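You operate a simulated robot arm through the tools that you are given. There is no shell and no other tool. Be economical: measure what you need, move in short steps, check, and stop when the job is done.

You are at the controls of a simulated two-armed robot. One attempt, no reset.

JOB
Put one of the yellow cans from the top of the steel counter on the top of the long grey table. Take the grey bottle and put it on the top of the red bench. Take the white filter from the top of the blue counter and put it on the top of the black bench. Open the small green door. Do these in any order. Set down upright: yellow can, grey bottle.

It is judged by the outcome, as a careful person would: the job done as asked, and still so three seconds after it is handed in. It fails if anything else is knocked over, pushed out of place, dropped, spilled or broken.

ROBOT AND FRAMES
Two 7-joint arms with fingered hands on one trunk, on a base that drives. Base frame: it is fixed to the floor where the robot stands at the start and does not move with it; the origin is under the middle of the robot, x ahead of it, y to its left, z up. Lengths are in mm, angles in rad, forces in N, time in s.
The left shoulder is at the start at [80, 198, 1477], the right one opposite. With the tool pointing down near the work surface each hand reaches from about 100 to 720 mm from the robot's upright axis, wherever it stands, measured 20 degrees to its own side. Places, roughly: filter [750, 7250, 1000]; grey bottle [750, 5500, 1000]; small green door [-1500, 10300, 1200]; top of the black bench [-2300, 3900, 800]; top of the long grey table [800, 2500, 800]; top of the red bench [-1600, 9500, 800]; yellow can [750, 0, 1000]. Payload 4 kg a hand.
The TCP of each hand is the grasp point between the finger pads, 26 mm short of the fingertips. In the tool frame z runs along the fingers and y along their closing line. The gripper opens to 132 mm. The gripper's body begins 73 mm behind the TCP. The gripper is a hand of 4 fingers: y runs from the thumb to the fingers, the wrist lies at [0, 0, -239] in the tool frame.
Orientation is that of the tool frame in the base frame, as [roll, pitch, yaw] about the fixed x, y, z axes, in that order (R = Rz(yaw) Ry(pitch) Rx(roll)). With the fingers straight down and closing along the base's y, the tool's x points along the base's -x, its y along +y and its z along -z.

CONTROLS
- The arms move only by the tool drive_tool. It takes "left_moves", "right_moves" or both (then of equal length, played together; a hand with none holds still); each is one flat list of numbers, 6 for each row, row after row: the shift along the tool's x, y, z in units of 150 mm (1.0 is 150 mm), then the turn, a rotation vector about the tool's x, y, z in units of 120 degrees (1.0 is 120 degrees). In form: [dx, dy, dz, ax, ay, az, dx, dy, dz, ax, ay, az, ...]. A call has 1 to 10 rows; each row is the pose to reach, as a shift and turn from the pose commanded when the call began, along the tool's axes at that moment. A call with a number of a shift or a turn outside -1 to 1 is refused whole. A row lasts 0.2 s, in which the tool goes at most 50 mm and 0.15 rad; a call with a longer step from one row to the next is refused whole. A pose out of reach is approached as far as the arm can. The call stops where the force on the tool passes 40 N (or 10 N more than at its start, if that is more) or the arm is blocked; 0.2 s more then pass. In this call time passes only in rows, and 0.2 s behind the last. The reply holds the time, the measured pose of the TCP, the force on the tool along the base axes, the opening and the grip force, in the units named above and with some noise, with the torque about the TCP (base axes, N m) and any sound that the robot's microphone picked up.
- Cameras (640 x 400 px; columns grow to the right, rows downward): "scene" is now at [92.5, -34.7, 1626.1]; the picture's right is [-0.50, -0.86, 0.00], its down [-0.72, 0.42, -0.55] and it looks along [0.48, -0.28, -0.83] (base axes); focal length 280 px, centre (320, 200). "left" rides on the left gripper at [-68, 2, -97] in its tool frame; the picture's right is [-0.03, -1.00, 0.00], its down [0.82, -0.02, -0.58] and it looks along [0.58, -0.02, 0.82] (tool axes); focal length 270 px, centre (320, 200). "right" rides on the right gripper at [68, 2, -97] in its tool frame; the picture's right is [-0.02, 1.00, 0.00], its down [-0.82, -0.02, -0.58] and it looks along [-0.58, -0.01, 0.82] (tool axes); focal length 270 px, centre (320, 200). There is no depth. A picture from a camera that has moved, and an enlarged one, comes with that camera's place and axes in the base frame and with its lens.
- grab_frame(camera): a new picture of that camera. No time passes.
- lift_body(by): slides the trunk up (or, below 0, down) by that many mm; the arms and the scene camera ride with it, the base frame stays. It gives what a move gives, with no picture.
- steer(legs): drives the robot by 1 to 6 legs, each [ahead, left, turn to the left] in mm, mm and rad, along the robot's own axes; the way and the turn of a leg run together, so that a leg with both is an arc; at most 1500 mm and 3.142 rad a leg. The arms and the cameras ride along, it lands a little off, and it stops where it bumps. It gives what a move gives.
- move_fingers(finger1, finger2, finger3, thumb_bend, hand): sets how far each is bent, from 0 (flat) to 1 (curled in); at 0.3 the hand is open as for a grip, at 0.7 the pads meet at the TCP. One left out holds its place. A second passes; each finger stops where it meets its share of the squeeze, and holds until it gets a number again. It is the only way to open and close the hand. It gives what a move gives, with no picture; readings hold the bend of each and the force on the fingers (four entries, about 0 where the hand has none), thumb and palm.
- turn_head(pan, tilt): turns the head with the scene camera to pan (to the left, within 1.501 rad either way) and tilt (down, from -0.506 to 1.204), counted from straight ahead of the robot. It gives what a move gives.
- zoom(camera, box): a new picture of the part [left, top, right, bottom] of that camera's present view, enlarged. No time passes.
- hand_in(): hands the job in; it is judged then, once.

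Work in short steps. Places have to be worked out from the pictures, the camera data and where the tool is seen: move nearer, look again, correct. Check each grasp and each placing, and mend what went wrong. You have 165 turns and 122 pictures in all, those below and enlarged ones among them. Open the grippers and draw the arms clear of the work before you hand the job in, unless the task says otherwise.

The tools are called after "Emit:" as name(argument=value, ...) on one line, values as JSON. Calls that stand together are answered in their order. drive_tool: Moves the arms, as the interface text tells. Its arguments: {"type":"object","properties":{"left_moves":{"type":"array","items":{"type":"number"}},"right_moves":{"type":"array","items":{"type":"number"}}},"required":[]} The other tools are called the same way: lift_body (by) slides the trunk up or down; move_fingers (finger1, finger2, finger3, thumb_bend, hand) moves the fingers one by one; steer (legs) drives the base; turn_head (pan, tilt) turns the head that bears the scene camera; grab_frame (camera) takes a picture; zoom (camera, box) takes an enlarged picture of a part of a camera's view; hand_in () hands the job in.

At the start:

```text
clock: 0.0
left_tcp_pos: [317.2, -4.7, 1029.1]
left_tcp_rot: [-3.141, 0.0, 3.141]
left_ft_force: [0.2, 0.2, 1.0]
left_wrist_torque: [-0.01, 0.03, 0.0]
left_opening: 131.9
left_finger_force: 0.1
left_shape: jaw
left_bend: [0.3, 0.3, 0.3, 0.3]
left_finger forces: [0.1, 0.0, 0.0, 0.0, 0.0, 0.0]
right_tcp_pos: [366.1, -364.5, 1085.5]
right_tcp_rot: [-3.045, 0.166, -3.138]
right_ft_force: [0.5, -0.7, 0.4]
right_wrist_torque: [0.01, 0.01, 0.0]
right_opening: 132.0
right_finger_force: 0.1
right_shape: jaw
right_bend: [0.3, 0.3, 0.3, 0.3]
right_finger forces: [0.0, 0.1, 0.1, 0.0, 0.0, 0.0]
trunk travel left (down, up): [-775.0, 65.0]
robot x, y, heading: [-3.0, 0.3, 0.003]
head pan, tilt: [-0.527, 0.983]
```

scene: 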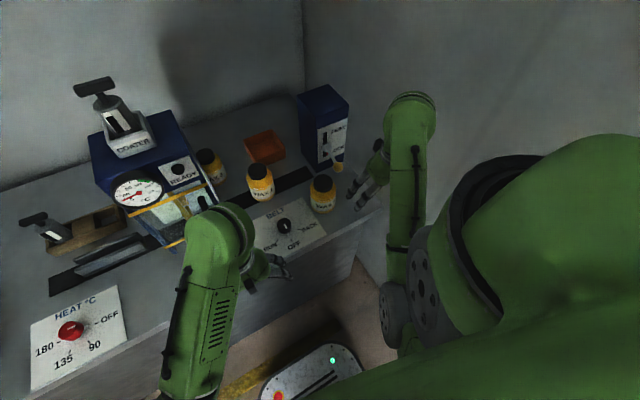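
right: 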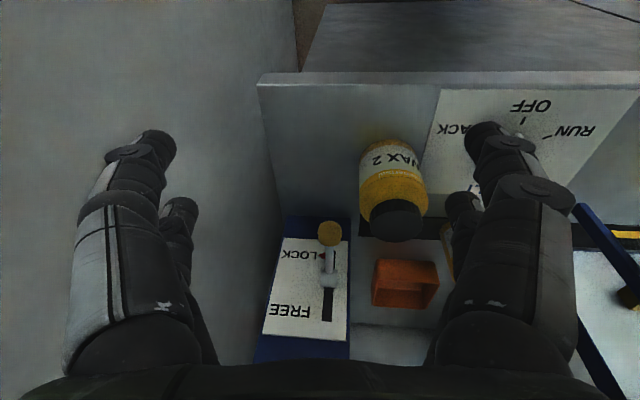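
left: 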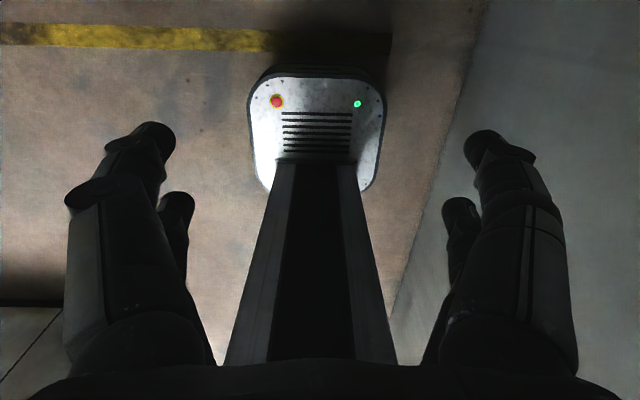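

The scene shows three yellow cans on the steel counter, the nearest at about [500, -280]. I zoom in on them to see their shape before planning.

Emit:
zoom(camera="scene", box=[180, 80, 420, 230])

Emit:
zoom(camera="right", box=[240, 60, 560, 360])

```text
2.67 times, centred on (300, 155) of scene
camera zoom: at [92.5, -34.7, 1626.1], right [-0.5, -0.86, 0.0], down [-0.72, 0.42, -0.55], along [0.48, -0.28, -0.83], focal length 746 px, centre (373, 320)
```

zoom: 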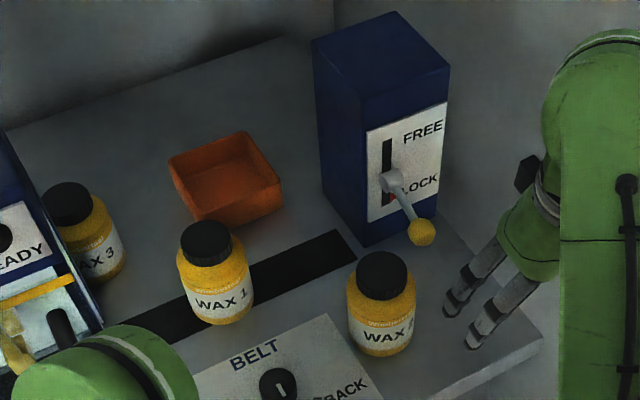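

```text
1.33 times, centred on (400, 210) of right
camera zoom: at [282.3, -354.4, 1169.6], right [0.04, 1.0, -0.09], down [0.71, 0.04, 0.7], along [0.7, -0.09, -0.71], focal length 360 px, centre (213, 187)
```

zoom: 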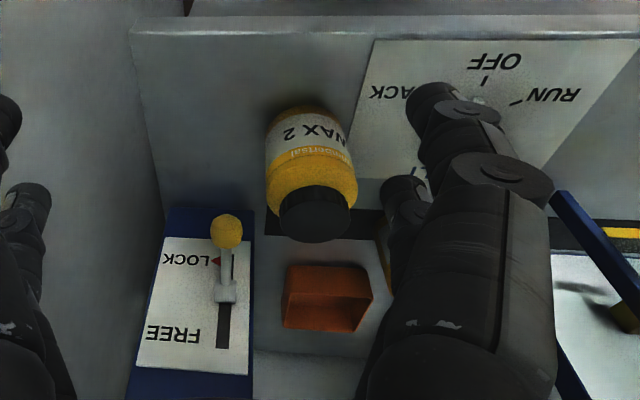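

The nearest can (WAX 2) is at about [508, -290], its cap top at z≈980. A lever knob stands at about [552, -369, 958]. I first straighten the right hand so it points straight down.

Emit:
drive_tool(right_moves=[0, 0, 0, -0.023, 0.04, 0, 0, 0, 0, -0.0457, 0.079, 0])

Emit:
turn_head(pan=-0.45, tilt=0.8)

```text
clock: 0.6
left_tcp_pos: [317.6, -3.6, 1013.5]
left_tcp_rot: [3.14, -0.002, 3.141]
left_ft_force: [0.4, -0.4, 0.2]
left_wrist_torque: [0.01, 0.0, 0.01]
left_opening: 131.8
left_finger_force: 0.1
left_shape: jaw
left_bend: [0.3, 0.3, 0.3, 0.3]
left_finger forces: [0.1, 0.0, 0.0, 0.0, 0.0, 0.0]
right_tcp_pos: [375.6, -368.6, 1039.4]
right_tcp_rot: [3.141, 0.0, 3.139]
right_ft_force: [-0.1, -0.3, 0.2]
right_wrist_torque: [-0.02, 0.0, 0.01]
right_opening: 132.1
right_finger_force: 0.0
right_shape: jaw
right_bend: [0.3, 0.3, 0.3, 0.3]
right_finger forces: [0.1, 0.0, 0.0, 0.0, 0.0, 0.0]
right hand out of reach, approached as far as the arm can: row 1, 2
trunk travel left (down, up): [-775.0, 65.0]
robot x, y, heading: [-0.6, -0.4, 0.003]
head pan, tilt: [-0.527, 0.983]
```

```text
clock: 1.3
left_tcp_pos: [317.1, -4.0, 1017.3]
left_tcp_rot: [-3.141, 0.001, -3.141]
left_ft_force: [0.1, 0.8, 0.3]
left_wrist_torque: [0.01, -0.03, -0.01]
left_opening: 131.9
left_finger_force: 0.0
left_shape: jaw
left_bend: [0.3, 0.3, 0.3, 0.3]
left_finger forces: [0.0, 0.1, 0.0, 0.0, 0.0, 0.0]
right_tcp_pos: [374.4, -367.7, 1045.0]
right_tcp_rot: [-3.141, 0.002, 3.139]
right_ft_force: [0.2, -0.7, 0.7]
right_wrist_torque: [-0.04, -0.05, 0.04]
right_opening: 132.0
right_finger_force: 0.0
right_shape: jaw
right_bend: [0.3, 0.3, 0.3, 0.3]
right_finger forces: [0.0, 0.1, 0.0, 0.1, 0.0, 0.1]
trunk travel left (down, up): [-775.0, 65.0]
robot x, y, heading: [1.4, 2.0, -0.002]
head pan, tilt: [-0.45, 0.799]
```

Both hands point straight down. I raise the trunk for clearance above the can caps and take a look.

Emit:
lift_body(by=50)

Emit:
grab_frame(camera="right")

Emit:
grab_frame(camera="scene")

```text
clock: 2.2
left_tcp_pos: [316.9, -4.6, 1067.9]
left_tcp_rot: [-3.14, 0.001, 3.141]
left_ft_force: [1.4, -0.7, -0.5]
left_wrist_torque: [-0.04, -0.01, -0.01]
left_opening: 131.8
left_finger_force: 0.1
left_shape: jaw
left_bend: [0.3, 0.3, 0.3, 0.3]
left_finger forces: [0.0, 0.0, 0.0, 0.0, 0.0, 0.1]
right_tcp_pos: [373.0, -367.7, 1095.0]
right_tcp_rot: [-3.14, -0.001, 3.138]
right_ft_force: [0.4, -1.0, 0.4]
right_wrist_torque: [0.0, 0.01, 0.01]
right_opening: 132.1
right_finger_force: 0.1
right_shape: jaw
right_bend: [0.3, 0.3, 0.3, 0.3]
right_finger forces: [0.0, 0.0, 0.1, 0.0, 0.0, 0.0]
trunk travel left (down, up): [-825.0, 15.0]
robot x, y, heading: [0.4, 1.1, -0.002]
head pan, tilt: [-0.45, 0.799]
```

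```text
116 pictures are left
camera right: at [303.7, -366.6, 1191.9], right [0.03, 1.0, 0.0], down [0.81, -0.02, 0.58], along [0.58, -0.02, -0.82], focal length 270 px, centre (320, 200)
```

right: 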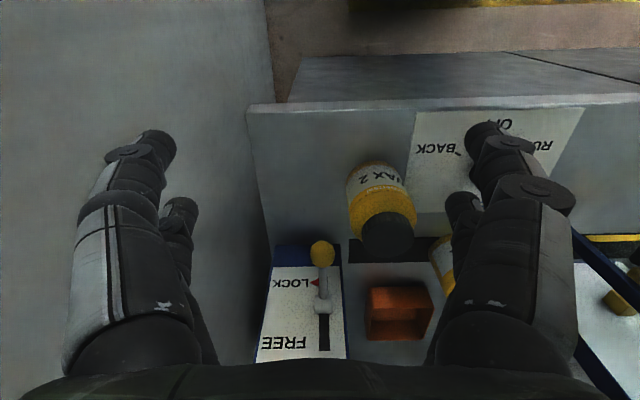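

```text
115 pictures are left
camera scene: at [103.9, -34.3, 1678.9], right [-0.44, -0.9, 0.0], down [-0.65, 0.31, -0.7], along [0.63, -0.3, -0.72], focal length 280 px, centre (320, 200)
```

scene: 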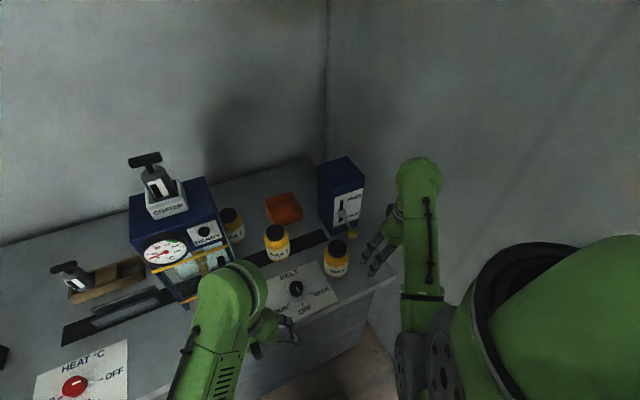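

The can axis is at about [508, -293]. I move the right hand over it with a 30° yaw so that the thumb stays clear of the lever.

Emit:
drive_tool(right_moves=[-0.225, 0.123, 0.03, 0, 0, 0.0625, -0.45, 0.246, 0.06, 0, 0, 0.125, -0.675, 0.37, 0.09, 0, 0, 0.1875, -0.9, 0.493, 0.12, 0, 0, 0.25])

Emit:
grab_frame(camera="right")

```text
clock: 3.2
left_tcp_pos: [317.8, -4.2, 1067.2]
left_tcp_rot: [-3.142, -0.001, -3.14]
left_ft_force: [0.4, -0.4, 0.1]
left_wrist_torque: [-0.02, 0.0, -0.03]
left_opening: 131.7
left_finger_force: 0.1
left_shape: jaw
left_bend: [0.3, 0.3, 0.3, 0.3]
left_finger forces: [0.0, 0.0, 0.0, 0.0, 0.0, 0.0]
right_tcp_pos: [508.9, -297.0, 1076.1]
right_tcp_rot: [-3.139, 0.0, 2.611]
right_ft_force: [-0.2, -0.3, -0.6]
right_wrist_torque: [-0.01, -0.01, -0.02]
right_opening: 132.1
right_finger_force: 0.0
right_shape: jaw
right_bend: [0.3, 0.3, 0.3, 0.3]
right_finger forces: [0.1, 0.0, 0.0, 0.0, 0.0, 0.1]
trunk travel left (down, up): [-825.0, 15.0]
robot x, y, heading: [1.1, -2.4, 0.002]
head pan, tilt: [-0.45, 0.799]
```

```text
114 pictures are left
camera right: at [450.8, -259.9, 1173.4], right [0.53, 0.85, 0.0], down [0.69, -0.43, 0.58], along [0.49, -0.31, -0.82], focal length 270 px, centre (320, 200)
```

right: 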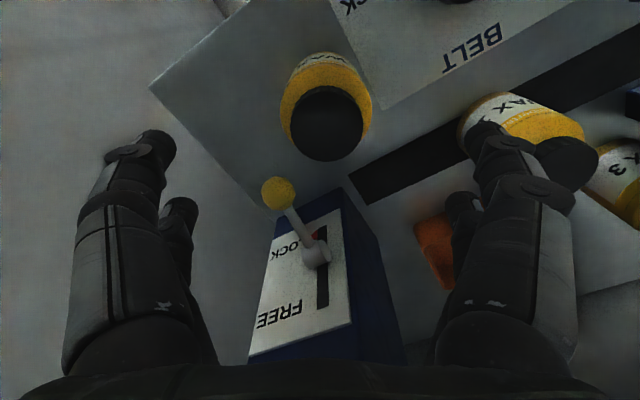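

The hand is within about 5 mm of the can axis, with the thumb clear of the knob. I descend to z≈930, which puts the tips about 14 mm above the counter at z≈890.

Emit:
drive_tool(right_moves=[0.011, 0.032, 0.24, 0, 0, 0, 0.011, 0.032, 0.48, 0, 0, 0, 0.011, 0.032, 0.72, 0, 0, 0, 0.011, 0.032, 0.96, 0, 0, 0])

Emit:
grab_frame(camera="right")

Emit:
zoom(camera="scene", box=[260, 160, 460, 320])

```text
clock: 4.2
left_tcp_pos: [317.7, -4.0, 1067.1]
left_tcp_rot: [-3.141, 0.0, -3.141]
left_ft_force: [0.5, 0.1, 0.0]
left_wrist_torque: [0.02, -0.02, 0.01]
left_opening: 131.8
left_finger_force: 0.0
left_shape: jaw
left_bend: [0.3, 0.3, 0.3, 0.3]
left_finger forces: [0.0, 0.0, 0.1, 0.0, 0.0, 0.1]
right_tcp_pos: [510.3, -291.8, 933.3]
right_tcp_rot: [3.141, 0.003, 2.613]
right_ft_force: [0.2, 0.3, 0.3]
right_wrist_torque: [-0.02, 0.02, 0.03]
right_opening: 132.1
right_finger_force: 0.1
right_shape: jaw
right_bend: [0.3, 0.3, 0.3, 0.3]
right_finger forces: [0.0, 0.0, 0.0, 0.1, 0.0, 0.0]
trunk travel left (down, up): [-825.0, 15.0]
robot x, y, heading: [-1.3, 0.9, 0.001]
head pan, tilt: [-0.45, 0.799]
```

```text
113 pictures are left
camera right: at [450.2, -257.5, 1030.4], right [0.53, 0.85, 0.0], down [0.69, -0.43, 0.58], along [0.49, -0.3, -0.81], focal length 270 px, centre (320, 200)
```

right: 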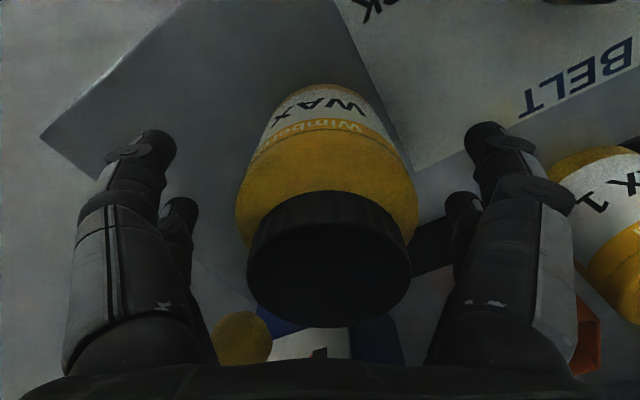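

```text
2.50 times, centred on (360, 240) of scene
camera zoom: at [104.2, -34.8, 1678.9], right [-0.44, -0.9, 0.0], down [-0.65, 0.31, -0.7], along [0.63, -0.3, -0.72], focal length 699 px, centre (220, 100)
```

zoom: 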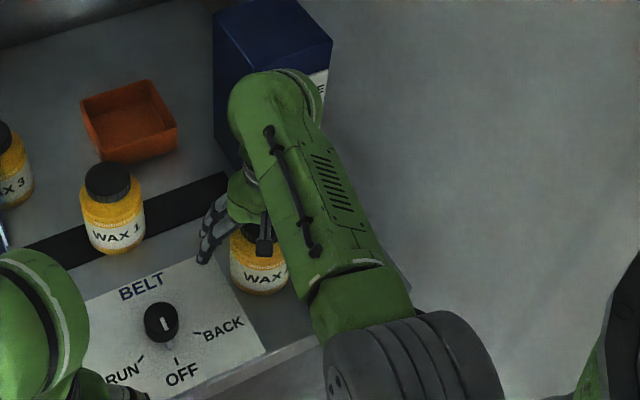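

The can is centred between the fingers, so I close the hand.

Emit:
move_fingers(hand="right", finger1=0.7, finger2=0.7, finger3=0.7, thumb_bend=0.7)

Emit:
grab_frame(camera="right")

```text
clock: 5.2
left_tcp_pos: [316.0, -4.5, 1068.6]
left_tcp_rot: [3.141, 0.001, -3.14]
left_ft_force: [-0.7, -0.7, -0.3]
left_wrist_torque: [0.03, 0.02, 0.02]
left_opening: 132.0
left_finger_force: 0.1
left_shape: jaw
left_bend: [0.3, 0.3, 0.3, 0.3]
left_finger forces: [0.0, 0.0, 0.0, 0.0, 0.0, 0.0]
right_tcp_pos: [509.3, -292.1, 932.1]
right_tcp_rot: [-3.141, 0.001, 2.614]
right_ft_force: [0.3, -0.9, -0.1]
right_wrist_torque: [-0.03, -0.05, -0.02]
right_opening: 53.9
right_finger_force: 18.2
right_shape: fingers
right_bend: [0.5, 0.45, 0.52, 0.62]
right_finger forces: [7.7, 10.7, 6.9, 0.0, 11.6, 0.0]
trunk travel left (down, up): [-825.0, 15.0]
robot x, y, heading: [-2.0, 1.5, 0.001]
head pan, tilt: [-0.45, 0.799]
```

```text
111 pictures are left
camera right: at [449.8, -257.2, 1030.4], right [0.53, 0.85, 0.0], down [0.69, -0.43, 0.58], along [0.49, -0.3, -0.82], focal length 270 px, centre (320, 200)
```

right: 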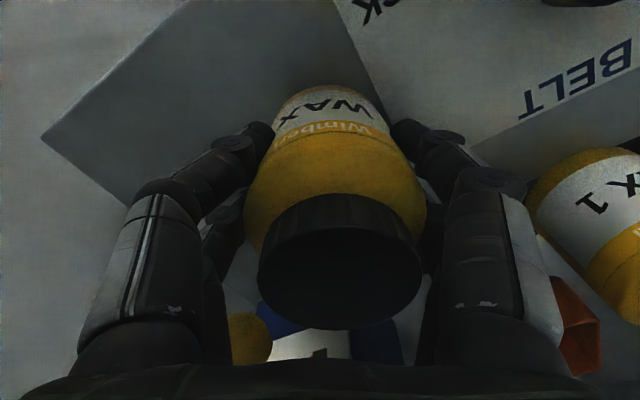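

All the digits hold with about 18 N. I lift straight up and check the can.

Emit:
drive_tool(right_moves=[0, 0, -0.15, 0, 0, 0, 0, 0, -0.4, 0, 0, 0, 0, 0, -0.65, 0, 0, 0, 0, 0, -0.9, 0, 0, 0])

Emit:
grab_frame(camera="right")

```text
clock: 6.2
left_tcp_pos: [316.8, -4.0, 1067.4]
left_tcp_rot: [-3.141, 0.001, -3.142]
left_ft_force: [0.3, 0.4, -1.2]
left_wrist_torque: [0.0, 0.02, -0.02]
left_opening: 132.1
left_finger_force: 0.0
left_shape: jaw
left_bend: [0.3, 0.3, 0.3, 0.3]
left_finger forces: [0.0, 0.0, 0.0, 0.0, 0.0, 0.0]
right_tcp_pos: [506.7, -293.9, 1067.7]
right_tcp_rot: [3.141, 0.001, 2.615]
right_ft_force: [0.3, -0.1, -2.6]
right_wrist_torque: [0.0, 0.02, 0.01]
right_opening: 53.8
right_finger_force: 18.9
right_shape: fingers
right_bend: [0.5, 0.44, 0.52, 0.62]
right_finger forces: [8.0, 11.0, 6.8, 0.0, 11.5, 0.0]
trunk travel left (down, up): [-825.0, 15.0]
robot x, y, heading: [1.3, 1.3, 0.005]
head pan, tilt: [-0.45, 0.799]
```

```text
110 pictures are left
camera right: at [446.9, -257.6, 1165.6], right [0.53, 0.85, 0.0], down [0.69, -0.43, 0.58], along [0.49, -0.3, -0.82], focal length 270 px, centre (320, 200)
```

right: 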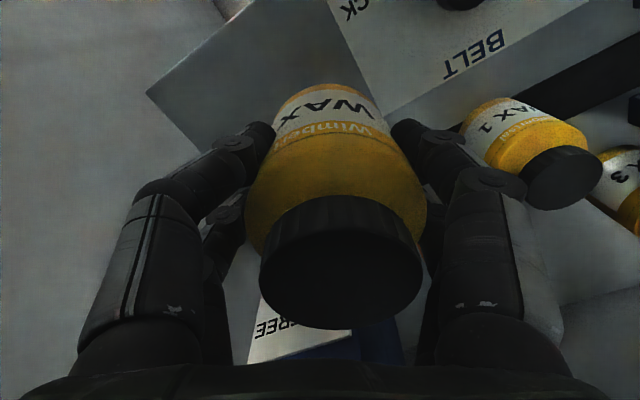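

The can is held and upright, weighing about 0.25 kg. I look left to see the way to the long grey table.

Emit:
turn_head(pan=1.3, tilt=0.35)

Emit:
grab_frame(camera="scene")

```text
clock: 8.0
left_tcp_pos: [317.2, -3.8, 1067.7]
left_tcp_rot: [3.141, -0.001, -3.141]
left_ft_force: [0.2, -0.8, 0.5]
left_wrist_torque: [0.04, 0.0, 0.05]
left_opening: 131.9
left_finger_force: 0.1
left_shape: jaw
left_bend: [0.3, 0.3, 0.3, 0.3]
left_finger forces: [0.1, 0.0, 0.0, 0.1, 0.0, 0.1]
right_tcp_pos: [507.7, -292.6, 1068.6]
right_tcp_rot: [-3.14, 0.001, 2.613]
right_ft_force: [0.5, 0.4, -3.3]
right_wrist_torque: [0.01, 0.02, -0.04]
right_opening: 53.6
right_finger_force: 18.6
right_shape: fingers
right_bend: [0.5, 0.44, 0.52, 0.62]
right_finger forces: [8.1, 11.0, 6.8, 0.0, 11.4, 0.1]
trunk travel left (down, up): [-825.0, 15.0]
robot x, y, heading: [-3.6, 4.3, -0.003]
head pan, tilt: [1.3, 0.351]
```

```text
109 pictures are left
camera scene: at [56.9, 90.1, 1718.5], right [0.96, -0.27, 0.0], down [-0.09, -0.33, -0.94], along [0.25, 0.9, -0.34], focal length 280 px, centre (320, 200)
```

scene: 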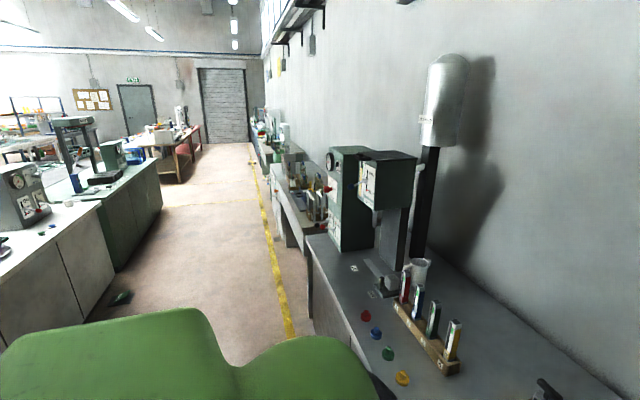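

The aisle runs from about x=-1250 to x=+400 and looks clear. I back off 300 mm and drive left along it toward the long grey table.

Emit:
steer(legs=[[-300, 0, 0], [0, 1500, 0], [0, 600, 0]])

Emit:
turn_head(pan=0.3, tilt=0.6)

Emit:
grab_frame(camera="scene")

```text
clock: 20.1
left_tcp_pos: [23.8, 2102.9, 1068.3]
left_tcp_rot: [3.139, 0.0, 3.132]
left_ft_force: [0.4, -0.1, 0.2]
left_wrist_torque: [0.0, 0.03, 0.01]
left_opening: 132.0
left_finger_force: 0.1
left_shape: jaw
left_bend: [0.3, 0.3, 0.3, 0.3]
left_finger forces: [0.0, 0.0, 0.1, 0.0, 0.1, 0.0]
right_tcp_pos: [211.2, 1811.9, 1067.6]
right_tcp_rot: [3.14, 0.0, 2.604]
right_ft_force: [0.3, 0.2, -3.8]
right_wrist_torque: [-0.02, 0.02, -0.02]
right_opening: 53.5
right_finger_force: 18.2
right_shape: fingers
right_bend: [0.5, 0.44, 0.52, 0.62]
right_finger forces: [7.9, 11.1, 6.8, 0.0, 11.4, 0.0]
trunk travel left (down, up): [-825.0, 15.0]
robot x, y, heading: [-295.0, 2108.3, -0.012]
head pan, tilt: [1.3, 0.351]
```

```text
clock: 21.4
left_tcp_pos: [24.4, 2105.5, 1068.4]
left_tcp_rot: [3.141, -0.001, 3.132]
left_ft_force: [-0.2, -1.0, 0.2]
left_wrist_torque: [-0.01, 0.01, -0.01]
left_opening: 131.8
left_finger_force: 0.0
left_shape: jaw
left_bend: [0.3, 0.3, 0.3, 0.3]
left_finger forces: [0.0, 0.0, 0.0, 0.1, 0.1, 0.1]
right_tcp_pos: [211.3, 1814.6, 1067.6]
right_tcp_rot: [-3.142, 0.001, 2.603]
right_ft_force: [-0.3, 0.8, -2.6]
right_wrist_torque: [-0.02, 0.05, 0.02]
right_opening: 53.4
right_finger_force: 18.6
right_shape: fingers
right_bend: [0.5, 0.44, 0.52, 0.62]
right_finger forces: [7.8, 11.0, 6.7, 0.1, 11.5, 0.0]
trunk travel left (down, up): [-825.0, 15.0]
robot x, y, heading: [-290.1, 2108.9, -0.015]
head pan, tilt: [0.3, 0.6]
```

```text
108 pictures are left
camera scene: at [-176.4, 2137.5, 1695.7], right [0.29, -0.96, 0.0], down [-0.54, -0.16, -0.83], along [0.79, 0.24, -0.56], focal length 280 px, centre (320, 200)
```

scene: 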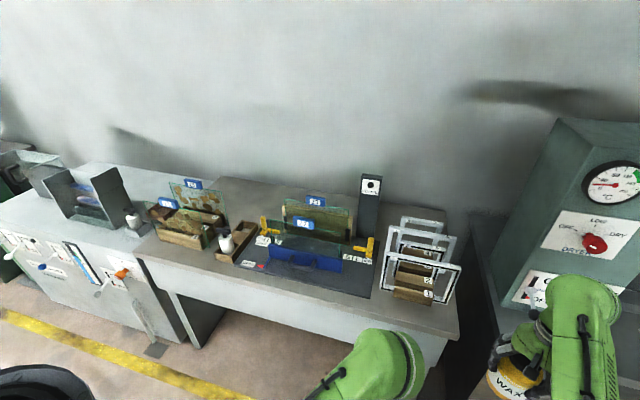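

The long grey table is right ahead, with racks and frames on it and a free strip along its front. I drive a bit further left so the right hand is over the free strip, then look down.

Emit:
steer(legs=[[0, 550, 0.013]])

Emit:
turn_head(pan=-0.3, tilt=0.8)

Emit:
grab_frame(camera="scene")

Emit:
grab_frame(camera="left")

```text
clock: 24.7
left_tcp_pos: [30.6, 2671.6, 1067.7]
left_tcp_rot: [3.141, 0.001, 3.131]
left_ft_force: [-0.5, -0.5, -0.4]
left_wrist_torque: [0.0, 0.0, -0.04]
left_opening: 131.7
left_finger_force: 0.1
left_shape: jaw
left_bend: [0.3, 0.3, 0.3, 0.3]
left_finger forces: [0.1, 0.0, 0.1, 0.0, 0.0, 0.0]
right_tcp_pos: [216.3, 2380.3, 1066.7]
right_tcp_rot: [3.141, 0.0, 2.603]
right_ft_force: [-0.3, -0.4, -2.7]
right_wrist_torque: [-0.02, 0.01, -0.01]
right_opening: 53.4
right_finger_force: 18.9
right_shape: fingers
right_bend: [0.5, 0.44, 0.52, 0.62]
right_finger forces: [7.9, 11.2, 6.8, 0.0, 11.5, 0.1]
trunk travel left (down, up): [-825.0, 15.0]
robot x, y, heading: [-291.6, 2682.5, -0.015]
head pan, tilt: [0.3, 0.6]
```

```text
clock: 25.7
left_tcp_pos: [30.9, 2673.8, 1066.8]
left_tcp_rot: [-3.139, 0.0, 3.131]
left_ft_force: [0.3, 0.6, 0.4]
left_wrist_torque: [-0.02, 0.03, 0.02]
left_opening: 131.7
left_finger_force: 0.1
left_shape: jaw
left_bend: [0.3, 0.3, 0.3, 0.3]
left_finger forces: [0.1, 0.1, 0.0, 0.0, 0.0, 0.1]
right_tcp_pos: [217.1, 2382.8, 1067.7]
right_tcp_rot: [-3.141, 0.001, 2.602]
right_ft_force: [0.2, 0.6, -2.5]
right_wrist_torque: [-0.03, -0.01, 0.04]
right_opening: 53.5
right_finger_force: 18.8
right_shape: fingers
right_bend: [0.5, 0.44, 0.52, 0.62]
right_finger forces: [7.9, 11.1, 6.6, 0.1, 11.5, 0.0]
trunk travel left (down, up): [-825.0, 15.0]
robot x, y, heading: [-290.1, 2680.9, -0.014]
head pan, tilt: [-0.3, 0.799]
```

```text
107 pictures are left
camera scene: at [-178.1, 2657.8, 1678.9], right [-0.31, -0.95, 0.0], down [-0.68, 0.22, -0.7], along [0.66, -0.21, -0.72], focal length 280 px, centre (320, 200)
```

scene: 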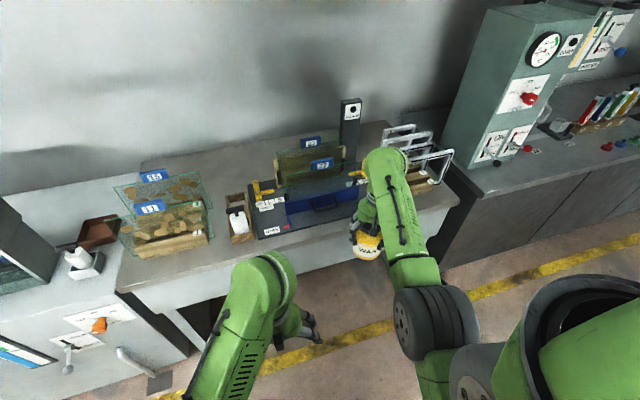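

```text
106 pictures are left
camera left: at [98.2, 2675.5, 1164.9], right [0.01, -1.0, 0.0], down [-0.82, -0.01, 0.58], along [-0.58, -0.01, -0.82], focal length 270 px, centre (320, 200)
```

left: 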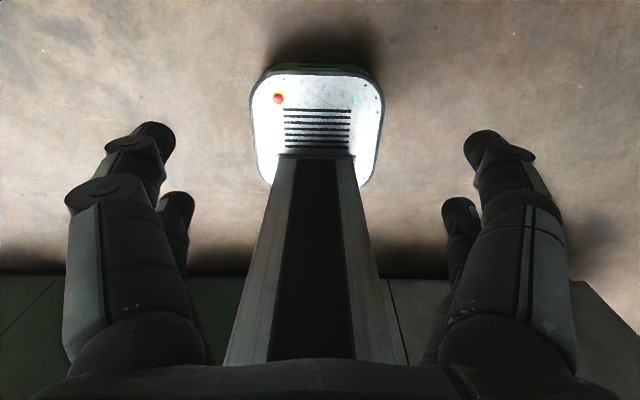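

I need to tell the table's top edge from its apron, so I zoom in.

Emit:
zoom(camera="scene", box=[100, 130, 480, 330])

Emit:
grab_frame(camera="right")

```text
1.68 times, centred on (290, 230) of scene
camera zoom: at [-178.1, 2657.8, 1678.9], right [-0.31, -0.95, 0.0], down [-0.68, 0.22, -0.7], along [0.66, -0.21, -0.72], focal length 471 px, centre (370, 150)
```

zoom: 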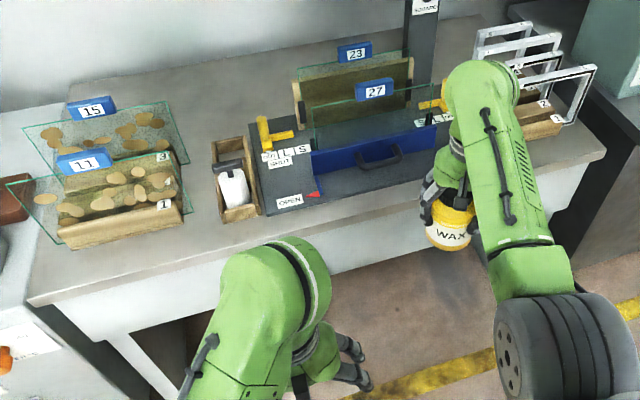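

```text
104 pictures are left
camera right: at [157.4, 2419.0, 1165.4], right [0.53, 0.84, 0.0], down [0.69, -0.44, 0.58], along [0.49, -0.31, -0.82], focal length 270 px, centre (320, 200)
```

right: 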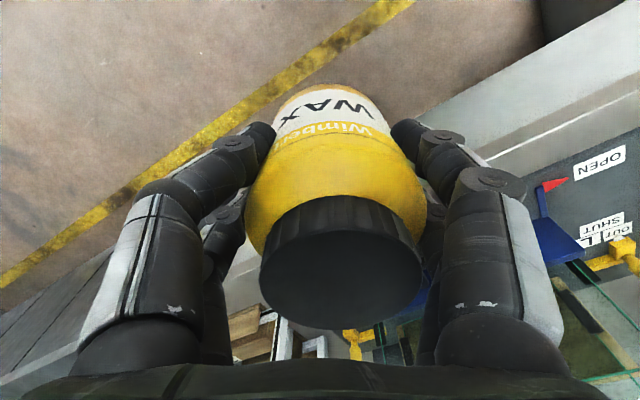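

Triangulating gives the table top at z≈850, its front edge at x≈405 and the plates' tops near z≈1085. There is a free patch about 270 mm wide at [770, 2715], behind the white box. I first pull the left hand back so it stays clear of the plate rack.

Emit:
drive_tool(left_moves=[0.2, 0.2, 0, 0, 0, 0, 0.4, 0.4, 0, 0, 0, 0, 0.6, 0.6, 0, 0, 0, 0, 0.8, 0.8, 0, 0, 0, 0])

Emit:
steer(legs=[[0, 310, 0.014], [250, 0, 0]])

Emit:
turn_head(pan=-0.3, tilt=0.75)

Emit:
grab_frame(camera="scene")

```text
clock: 26.7
left_tcp_pos: [-86.5, 2795.7, 1050.7]
left_tcp_rot: [-3.14, 0.003, 3.129]
left_ft_force: [0.2, 1.4, -0.2]
left_wrist_torque: [-0.02, 0.0, -0.03]
left_opening: 132.0
left_finger_force: 0.0
left_shape: jaw
left_bend: [0.3, 0.3, 0.3, 0.3]
left_finger forces: [0.0, 0.0, 0.2, 0.1, 0.0, 0.0]
left hand out of reach, approached as far as the arm can: row 3, 4
right_tcp_pos: [215.5, 2383.3, 1067.9]
right_tcp_rot: [3.142, 0.002, 2.6]
right_ft_force: [-0.1, 1.1, -3.4]
right_wrist_torque: [0.02, 0.02, -0.02]
right_opening: 53.4
right_finger_force: 18.8
right_shape: fingers
right_bend: [0.5, 0.44, 0.52, 0.62]
right_finger forces: [7.9, 11.2, 6.7, 0.0, 11.5, 0.0]
trunk travel left (down, up): [-825.0, 15.0]
robot x, y, heading: [-287.5, 2682.5, -0.014]
head pan, tilt: [-0.3, 0.799]
```

```text
clock: 30.2
left_tcp_pos: [167.3, 3106.0, 1051.9]
left_tcp_rot: [-3.139, 0.006, 3.14]
left_ft_force: [0.2, -0.8, 0.2]
left_wrist_torque: [-0.03, -0.05, -0.01]
left_opening: 131.7
left_finger_force: 0.1
left_shape: jaw
left_bend: [0.3, 0.3, 0.3, 0.3]
left_finger forces: [0.0, 0.0, 0.0, 0.0, 0.0, 0.0]
right_tcp_pos: [472.2, 2698.6, 1070.1]
right_tcp_rot: [3.141, 0.005, 2.61]
right_ft_force: [-0.7, 0.4, -2.8]
right_wrist_torque: [0.03, 0.01, 0.01]
right_opening: 53.3
right_finger_force: 18.8
right_shape: fingers
right_bend: [0.5, 0.44, 0.52, 0.62]
right_finger forces: [8.0, 11.1, 6.8, 0.1, 11.6, 0.0]
trunk travel left (down, up): [-825.0, 15.0]
robot x, y, heading: [-30.3, 2992.7, -0.004]
head pan, tilt: [-0.3, 0.799]
```

```text
clock: 30.8
left_tcp_pos: [167.2, 3107.6, 1052.3]
left_tcp_rot: [-3.139, 0.006, 3.14]
left_ft_force: [-0.1, -0.7, -0.3]
left_wrist_torque: [-0.05, -0.03, -0.04]
left_opening: 131.9
left_finger_force: 0.3
left_shape: jaw
left_bend: [0.3, 0.3, 0.3, 0.3]
left_finger forces: [0.0, 0.1, 0.0, 0.0, 0.0, 0.1]
right_tcp_pos: [474.5, 2698.3, 1067.9]
right_tcp_rot: [-3.141, 0.005, 2.613]
right_ft_force: [-1.1, -0.3, -2.4]
right_wrist_torque: [0.01, 0.01, 0.0]
right_opening: 53.4
right_finger_force: 18.9
right_shape: fingers
right_bend: [0.5, 0.44, 0.52, 0.62]
right_finger forces: [7.9, 11.1, 6.8, 0.0, 11.6, 0.0]
trunk travel left (down, up): [-825.0, 15.0]
robot x, y, heading: [-30.7, 2992.0, 0.002]
head pan, tilt: [-0.3, 0.75]
```

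```text
103 pictures are left
camera scene: at [77.5, 2967.7, 1683.0], right [-0.3, -0.95, 0.0], down [-0.65, 0.2, -0.73], along [0.7, -0.22, -0.68], focal length 280 px, centre (320, 200)
```

scene: 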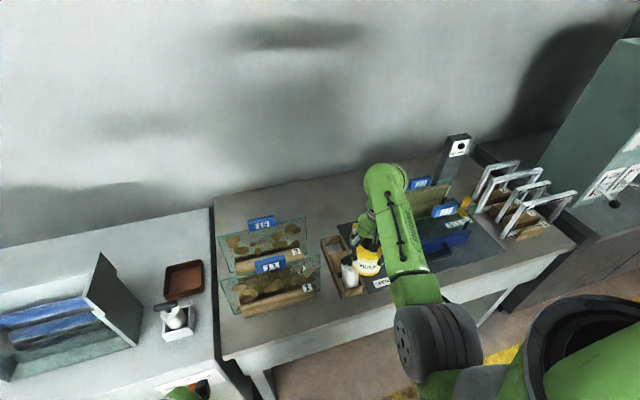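

I zoom in on the target patch.

Emit:
zoom(camera="scene", box=[200, 150, 480, 330])

```text
2.22 times, centred on (340, 240) of scene
camera zoom: at [77.5, 2967.7, 1683.0], right [-0.3, -0.95, 0.0], down [-0.65, 0.2, -0.73], along [0.7, -0.22, -0.68], focal length 622 px, centre (276, 111)
```

zoom: 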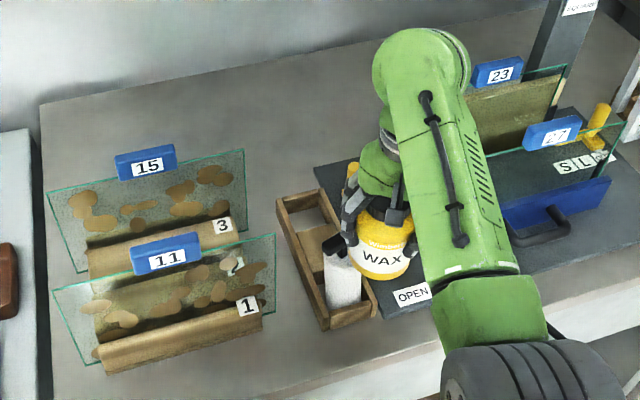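

The clear spot is about [790, 2735]: tray back edge x≈700, mat corner [776, 2673], rack end y≥2806. I drive forward 175 mm to bring it in reach.

Emit:
steer(legs=[[172, -15, 0]])

Emit:
grab_frame(camera="right")

```text
clock: 32.3
left_tcp_pos: [334.7, 3089.9, 1052.8]
left_tcp_rot: [-3.138, 0.005, 3.133]
left_ft_force: [-0.2, 0.1, 0.0]
left_wrist_torque: [0.01, -0.03, 0.0]
left_opening: 132.0
left_finger_force: 0.1
left_shape: jaw
left_bend: [0.3, 0.3, 0.3, 0.3]
left_finger forces: [0.0, 0.1, 0.1, 0.0, 0.1, 0.0]
right_tcp_pos: [640.4, 2680.7, 1068.9]
right_tcp_rot: [3.14, 0.004, 2.608]
right_ft_force: [0.1, -0.1, -3.0]
right_wrist_torque: [-0.01, 0.03, -0.05]
right_opening: 52.3
right_finger_force: 19.4
right_shape: fingers
right_bend: [0.5, 0.44, 0.51, 0.63]
right_finger forces: [7.9, 11.2, 6.9, 0.0, 12.3, 0.0]
trunk travel left (down, up): [-825.0, 15.0]
robot x, y, heading: [137.4, 2977.6, -0.005]
head pan, tilt: [-0.3, 0.75]
```

```text
101 pictures are left
camera right: at [580.1, 2716.1, 1166.8], right [0.53, 0.85, 0.0], down [0.69, -0.43, 0.58], along [0.49, -0.31, -0.81], focal length 270 px, centre (320, 200)
```

right: 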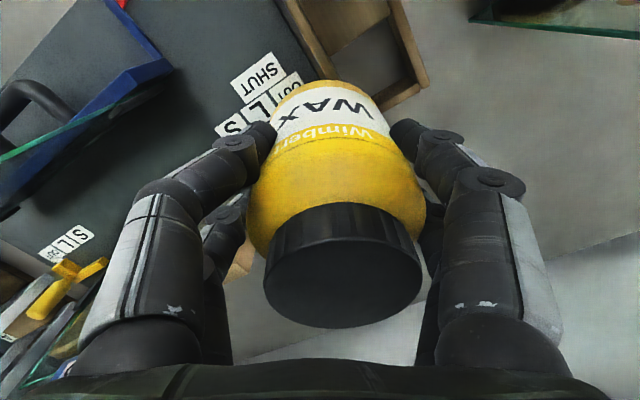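

The view confirms a free area around [790, 2735]. I move the can over it at the same height.

Emit:
drive_tool(right_moves=[-0.17, 0.205, 0, 0, 0, 0, -0.34, 0.41, 0, 0, 0, 0, -0.51, 0.614, 0, 0, 0, 0, -0.678, 0.819, 0, 0, 0, 0])

Emit:
grab_frame(camera="right")

```text
clock: 33.3
left_tcp_pos: [342.0, 3089.3, 1050.5]
left_tcp_rot: [-3.138, 0.001, 3.134]
left_ft_force: [0.1, -0.2, 0.4]
left_wrist_torque: [0.02, 0.03, 0.01]
left_opening: 132.0
left_finger_force: 0.1
left_shape: jaw
left_bend: [0.3, 0.3, 0.3, 0.3]
left_finger forces: [0.1, 0.0, 0.0, 0.1, 0.0, 0.1]
right_tcp_pos: [795.0, 2735.2, 1070.0]
right_tcp_rot: [-3.137, -0.002, 2.607]
right_ft_force: [-0.1, -0.4, -3.0]
right_wrist_torque: [0.0, 0.07, 0.02]
right_opening: 52.3
right_finger_force: 19.6
right_shape: fingers
right_bend: [0.5, 0.44, 0.51, 0.63]
right_finger forces: [7.7, 11.1, 7.0, 0.1, 12.2, 0.1]
trunk travel left (down, up): [-825.0, 15.0]
robot x, y, heading: [139.2, 2976.2, -0.006]
head pan, tilt: [-0.3, 0.75]
```

```text
100 pictures are left
camera right: at [735.1, 2770.1, 1166.9], right [0.53, 0.85, 0.0], down [0.69, -0.43, 0.58], along [0.49, -0.31, -0.82], focal length 270 px, centre (320, 200)
```

right: 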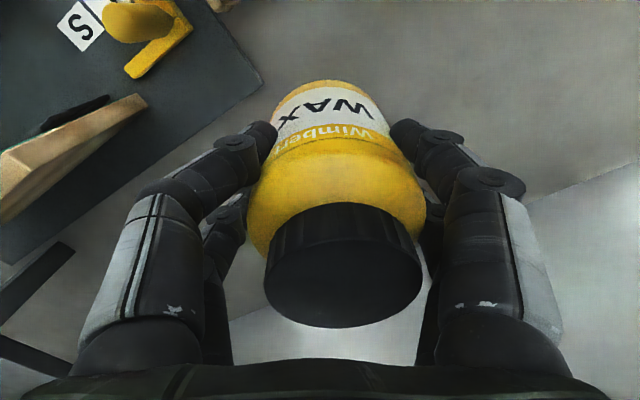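

The can clears everything around it. I descend most of the way, to TCP z≈925.

Emit:
drive_tool(right_moves=[0.02, 0, 0.25, 0, 0, 0, 0.02, 0, 0.5, 0, 0, 0, 0.02, 0, 0.75, 0, 0, 0, 0.02, 0, 0.96, 0, 0, 0])

Emit:
grab_frame(camera="right")

Emit:
turn_head(pan=-0.35, tilt=0.7)

Emit:
zoom(camera="scene", box=[240, 130, 440, 290])

```text
clock: 34.3
left_tcp_pos: [335.2, 3091.4, 1053.1]
left_tcp_rot: [-3.138, 0.004, 3.134]
left_ft_force: [0.5, 0.2, -0.5]
left_wrist_torque: [-0.01, -0.03, -0.02]
left_opening: 131.7
left_finger_force: 0.0
left_shape: jaw
left_bend: [0.3, 0.3, 0.3, 0.3]
left_finger forces: [0.1, 0.1, 0.0, 0.0, 0.1, 0.1]
right_tcp_pos: [790.9, 2737.6, 932.1]
right_tcp_rot: [3.138, 0.012, 2.609]
right_ft_force: [4.4, -1.6, 10.5]
right_wrist_torque: [0.13, -0.4, -0.09]
right_opening: 50.9
right_finger_force: 19.2
right_shape: fingers
right_bend: [0.51, 0.45, 0.53, 0.63]
right_finger forces: [7.3, 11.2, 7.8, 0.0, 11.0, 0.0]
trunk travel left (down, up): [-825.0, 15.0]
robot x, y, heading: [143.0, 2973.2, -0.013]
head pan, tilt: [-0.3, 0.75]
```

```text
99 pictures are left
camera right: at [729.8, 2773.5, 1028.0], right [0.53, 0.85, 0.0], down [0.68, -0.43, 0.59], along [0.5, -0.31, -0.81], focal length 270 px, centre (320, 200)
```

right: 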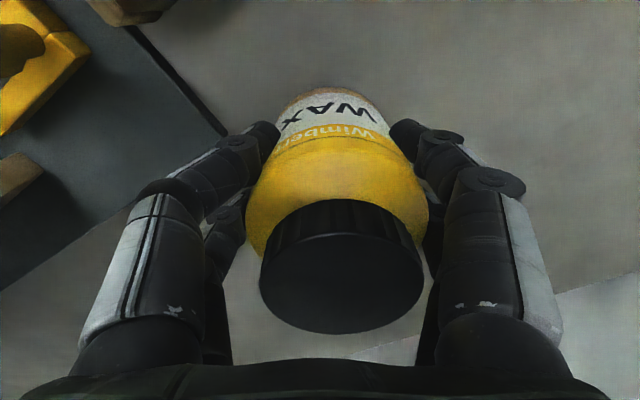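

```text
clock: 34.9
left_tcp_pos: [335.3, 3090.3, 1052.6]
left_tcp_rot: [-3.138, 0.005, 3.134]
left_ft_force: [0.3, 0.3, -0.3]
left_wrist_torque: [0.03, -0.01, 0.0]
left_opening: 132.0
left_finger_force: 0.0
left_shape: jaw
left_bend: [0.3, 0.3, 0.3, 0.3]
left_finger forces: [0.0, 0.1, 0.0, 0.0, 0.0, 0.0]
right_tcp_pos: [790.5, 2737.6, 929.7]
right_tcp_rot: [3.141, 0.01, 2.609]
right_ft_force: [4.1, -3.2, 22.6]
right_wrist_torque: [0.1, -0.32, -0.02]
right_opening: 50.0
right_finger_force: 18.6
right_shape: fingers
right_bend: [0.51, 0.45, 0.54, 0.64]
right_finger forces: [7.7, 11.3, 8.2, 0.0, 11.0, 0.1]
trunk travel left (down, up): [-825.0, 15.0]
robot x, y, heading: [139.0, 2974.7, -0.009]
head pan, tilt: [-0.351, 0.7]
```

```text
2.50 times, centred on (340, 210) of scene
camera zoom: at [245.6, 2947.8, 1687.5], right [-0.35, -0.94, 0.0], down [-0.6, 0.23, -0.77], along [0.72, -0.27, -0.64], focal length 699 px, centre (270, 175)
```

zoom: 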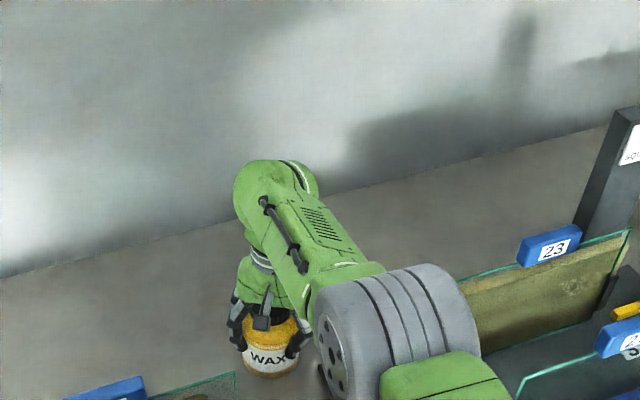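

A force of 22 N shows the can is already pressing on the table, so the top is at about z≈890. I ease up 3 mm to unload before opening.

Emit:
drive_tool(right_moves=[0, 0, -0.02, 0, 0, 0])

```text
clock: 35.3
left_tcp_pos: [337.6, 3091.2, 1052.1]
left_tcp_rot: [-3.138, 0.003, 3.135]
left_ft_force: [-0.2, -0.2, -0.8]
left_wrist_torque: [0.01, 0.01, 0.01]
left_opening: 132.1
left_finger_force: 0.1
left_shape: jaw
left_bend: [0.3, 0.3, 0.3, 0.3]
left_finger forces: [0.1, 0.0, 0.0, 0.0, 0.0, 0.0]
right_tcp_pos: [788.7, 2737.0, 928.3]
right_tcp_rot: [3.141, 0.004, 2.609]
right_ft_force: [5.6, -4.2, 18.3]
right_wrist_torque: [0.06, -0.37, -0.06]
right_opening: 49.9
right_finger_force: 18.8
right_shape: fingers
right_bend: [0.51, 0.45, 0.54, 0.64]
right_finger forces: [7.4, 11.5, 7.8, 0.0, 10.7, 0.0]
trunk travel left (down, up): [-825.0, 15.0]
robot x, y, heading: [134.2, 2976.2, -0.01]
head pan, tilt: [-0.351, 0.7]
```

Still 18 N, so I ease up a little more.

Emit:
drive_tool(right_moves=[0, 0, -0.03, 0, 0, 0])

```text
clock: 35.7
left_tcp_pos: [337.0, 3091.1, 1050.9]
left_tcp_rot: [-3.138, 0.003, 3.136]
left_ft_force: [-0.2, 0.4, 0.5]
left_wrist_torque: [0.02, 0.04, -0.01]
left_opening: 132.0
left_finger_force: 0.1
left_shape: jaw
left_bend: [0.3, 0.3, 0.3, 0.3]
left_finger forces: [0.0, 0.0, 0.0, 0.0, 0.0, 0.0]
right_tcp_pos: [787.4, 2738.7, 930.5]
right_tcp_rot: [-3.139, -0.001, 2.609]
right_ft_force: [0.3, 0.5, 8.2]
right_wrist_torque: [0.11, -0.22, -0.02]
right_opening: 50.0
right_finger_force: 19.6
right_shape: fingers
right_bend: [0.51, 0.45, 0.54, 0.64]
right_finger forces: [8.8, 11.4, 7.0, 0.1, 11.1, 0.0]
trunk travel left (down, up): [-825.0, 15.0]
robot x, y, heading: [140.4, 2976.7, -0.011]
head pan, tilt: [-0.351, 0.7]
```

Now it is only 8 N of light contact. I open the fingers to 0.36.

Emit:
move_fingers(hand="right", finger1=0.36, finger2=0.36, finger3=0.36, thumb_bend=0.36)

Emit:
grab_frame(camera="right")

```text
clock: 36.7
left_tcp_pos: [339.0, 3090.2, 1052.1]
left_tcp_rot: [-3.14, 0.002, 3.135]
left_ft_force: [0.5, -0.5, -0.1]
left_wrist_torque: [0.0, -0.02, 0.01]
left_opening: 132.1
left_finger_force: 0.0
left_shape: jaw
left_bend: [0.3, 0.3, 0.3, 0.3]
left_finger forces: [0.1, 0.1, 0.0, 0.0, 0.0, 0.0]
right_tcp_pos: [789.4, 2737.0, 931.6]
right_tcp_rot: [3.141, 0.002, 2.606]
right_ft_force: [0.1, -1.0, -0.3]
right_wrist_torque: [-0.01, 0.01, -0.02]
right_opening: 112.9
right_finger_force: 0.1
right_shape: fingers
right_bend: [0.36, 0.36, 0.36, 0.36]
right_finger forces: [0.0, 0.0, 0.1, 0.1, 0.0, 0.0]
trunk travel left (down, up): [-825.0, 15.0]
robot x, y, heading: [138.6, 2973.2, -0.008]
head pan, tilt: [-0.351, 0.7]
```

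```text
97 pictures are left
camera right: at [730.3, 2772.3, 1029.2], right [0.53, 0.85, 0.0], down [0.69, -0.43, 0.58], along [0.49, -0.31, -0.82], focal length 270 px, centre (320, 200)
```

right: 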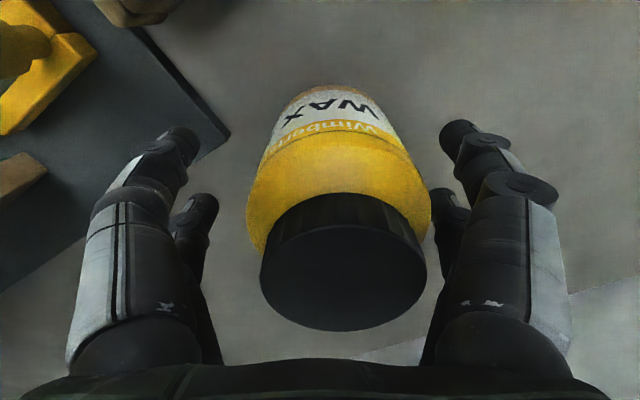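

The can stands free. I raise the hand straight up, with a small shift to keep the pads centred.

Emit:
drive_tool(right_moves=[0, 0.04, -0.1, 0, 0, 0, 0, 0.05, -0.35, 0, 0, 0, 0, 0.05, -0.65, 0, 0, 0, 0, 0.05, -0.95, 0, 0, 0])

Emit:
grab_frame(camera="right")

```text
clock: 37.7
left_tcp_pos: [336.8, 3091.1, 1051.7]
left_tcp_rot: [-3.137, 0.004, 3.132]
left_ft_force: [-0.5, -0.3, 0.5]
left_wrist_torque: [-0.01, -0.02, 0.01]
left_opening: 131.7
left_finger_force: 0.2
left_shape: jaw
left_bend: [0.3, 0.3, 0.3, 0.3]
left_finger forces: [0.0, 0.1, 0.0, 0.1, 0.0, 0.0]
right_tcp_pos: [793.3, 2745.5, 1078.1]
right_tcp_rot: [-3.141, 0.001, 2.608]
right_ft_force: [0.4, 0.9, 0.1]
right_wrist_torque: [-0.03, 0.02, 0.01]
right_opening: 112.7
right_finger_force: 0.1
right_shape: fingers
right_bend: [0.36, 0.36, 0.36, 0.36]
right_finger forces: [0.0, 0.1, 0.0, 0.0, 0.1, 0.0]
trunk travel left (down, up): [-825.0, 15.0]
robot x, y, heading: [139.2, 2974.0, -0.009]
head pan, tilt: [-0.351, 0.7]
```

```text
96 pictures are left
camera right: at [734.5, 2780.6, 1174.6], right [0.53, 0.85, 0.0], down [0.69, -0.43, 0.58], along [0.49, -0.31, -0.82], focal length 270 px, centre (320, 200)
```

right: 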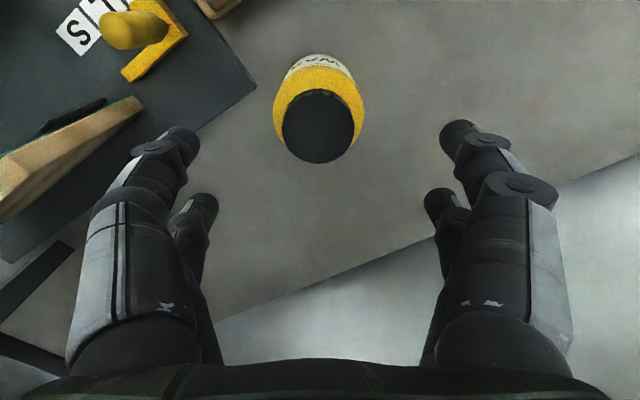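

The can stands upright on the table. I retract the right hand over the corridor, then back the robot away and look ahead.

Emit:
drive_tool(right_moves=[0.17, -0.205, 0, 0, 0, 0, 0.34, -0.41, 0, 0, 0, 0, 0.51, -0.614, 0, 0, 0, 0, 0.678, -0.819, 0, 0, 0, 0])

Emit:
steer(legs=[[-440, 0, 0.01]])

Emit:
turn_head(pan=1.2, tilt=0.35)

Emit:
grab_frame(camera="scene")

```text
clock: 38.7
left_tcp_pos: [336.7, 3090.4, 1051.5]
left_tcp_rot: [-3.14, 0.005, 3.137]
left_ft_force: [-0.1, 0.4, 0.2]
left_wrist_torque: [0.0, -0.01, -0.01]
left_opening: 131.9
left_finger_force: 0.0
left_shape: jaw
left_bend: [0.3, 0.3, 0.3, 0.3]
left_finger forces: [0.0, 0.0, 0.0, 0.0, 0.0, 0.0]
right_tcp_pos: [645.9, 2689.3, 1075.9]
right_tcp_rot: [3.139, 0.002, 2.608]
right_ft_force: [0.5, 0.2, 0.1]
right_wrist_torque: [-0.02, -0.01, 0.03]
right_opening: 112.8
right_finger_force: 0.0
right_shape: fingers
right_bend: [0.36, 0.36, 0.36, 0.36]
right_finger forces: [0.0, 0.0, 0.1, 0.0, 0.1, 0.1]
trunk travel left (down, up): [-825.0, 15.0]
robot x, y, heading: [142.4, 2977.8, -0.01]
head pan, tilt: [-0.351, 0.7]
```

```text
clock: 41.4
left_tcp_pos: [-105.4, 3093.9, 1051.1]
left_tcp_rot: [-3.141, 0.001, -3.133]
left_ft_force: [0.1, 0.6, -0.2]
left_wrist_torque: [-0.03, 0.02, 0.01]
left_opening: 132.0
left_finger_force: 0.0
left_shape: jaw
left_bend: [0.3, 0.3, 0.3, 0.3]
left_finger forces: [0.0, 0.0, 0.0, 0.0, 0.0, 0.0]
right_tcp_pos: [208.1, 2696.0, 1073.0]
right_tcp_rot: [-3.141, 0.0, 2.622]
right_ft_force: [0.9, -0.2, -1.2]
right_wrist_torque: [-0.01, 0.0, -0.04]
right_opening: 112.7
right_finger_force: 0.1
right_shape: fingers
right_bend: [0.36, 0.36, 0.36, 0.36]
right_finger forces: [0.0, 0.1, 0.1, 0.0, 0.0, 0.0]
trunk travel left (down, up): [-825.0, 15.0]
robot x, y, heading: [-309.9, 2977.3, 0.009]
head pan, tilt: [-0.351, 0.7]
```

```text
clock: 43.0
left_tcp_pos: [-108.0, 3092.4, 1050.4]
left_tcp_rot: [-3.138, 0.004, -3.132]
left_ft_force: [0.1, -0.4, 0.3]
left_wrist_torque: [0.05, 0.0, -0.01]
left_opening: 131.9
left_finger_force: 0.2
left_shape: jaw
left_bend: [0.3, 0.3, 0.3, 0.3]
left_finger forces: [0.0, 0.0, 0.0, 0.0, 0.0, 0.1]
right_tcp_pos: [207.4, 2697.4, 1074.6]
right_tcp_rot: [3.141, 0.001, 2.622]
right_ft_force: [0.0, -0.2, 0.1]
right_wrist_torque: [0.06, 0.02, -0.03]
right_opening: 113.1
right_finger_force: 0.1
right_shape: fingers
right_bend: [0.36, 0.36, 0.36, 0.36]
right_finger forces: [0.1, 0.0, 0.0, 0.0, 0.1, 0.1]
trunk travel left (down, up): [-825.0, 15.0]
robot x, y, heading: [-308.5, 2976.3, 0.007]
head pan, tilt: [1.201, 0.351]
```

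```text
95 pictures are left
camera scene: at [-241.9, 3064.2, 1718.5], right [0.93, -0.35, 0.0], down [-0.12, -0.32, -0.94], along [0.33, 0.88, -0.34], focal length 280 px, centre (320, 200)
```

scene: 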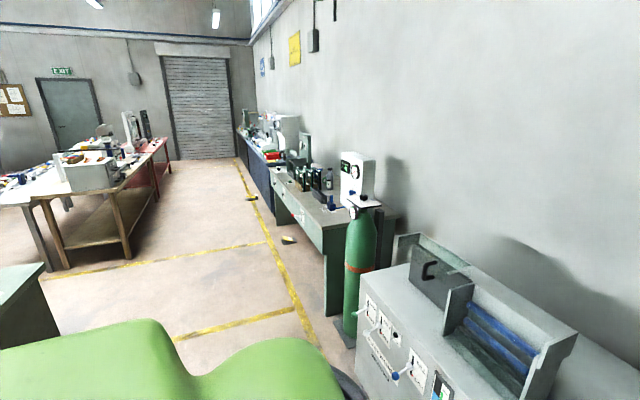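

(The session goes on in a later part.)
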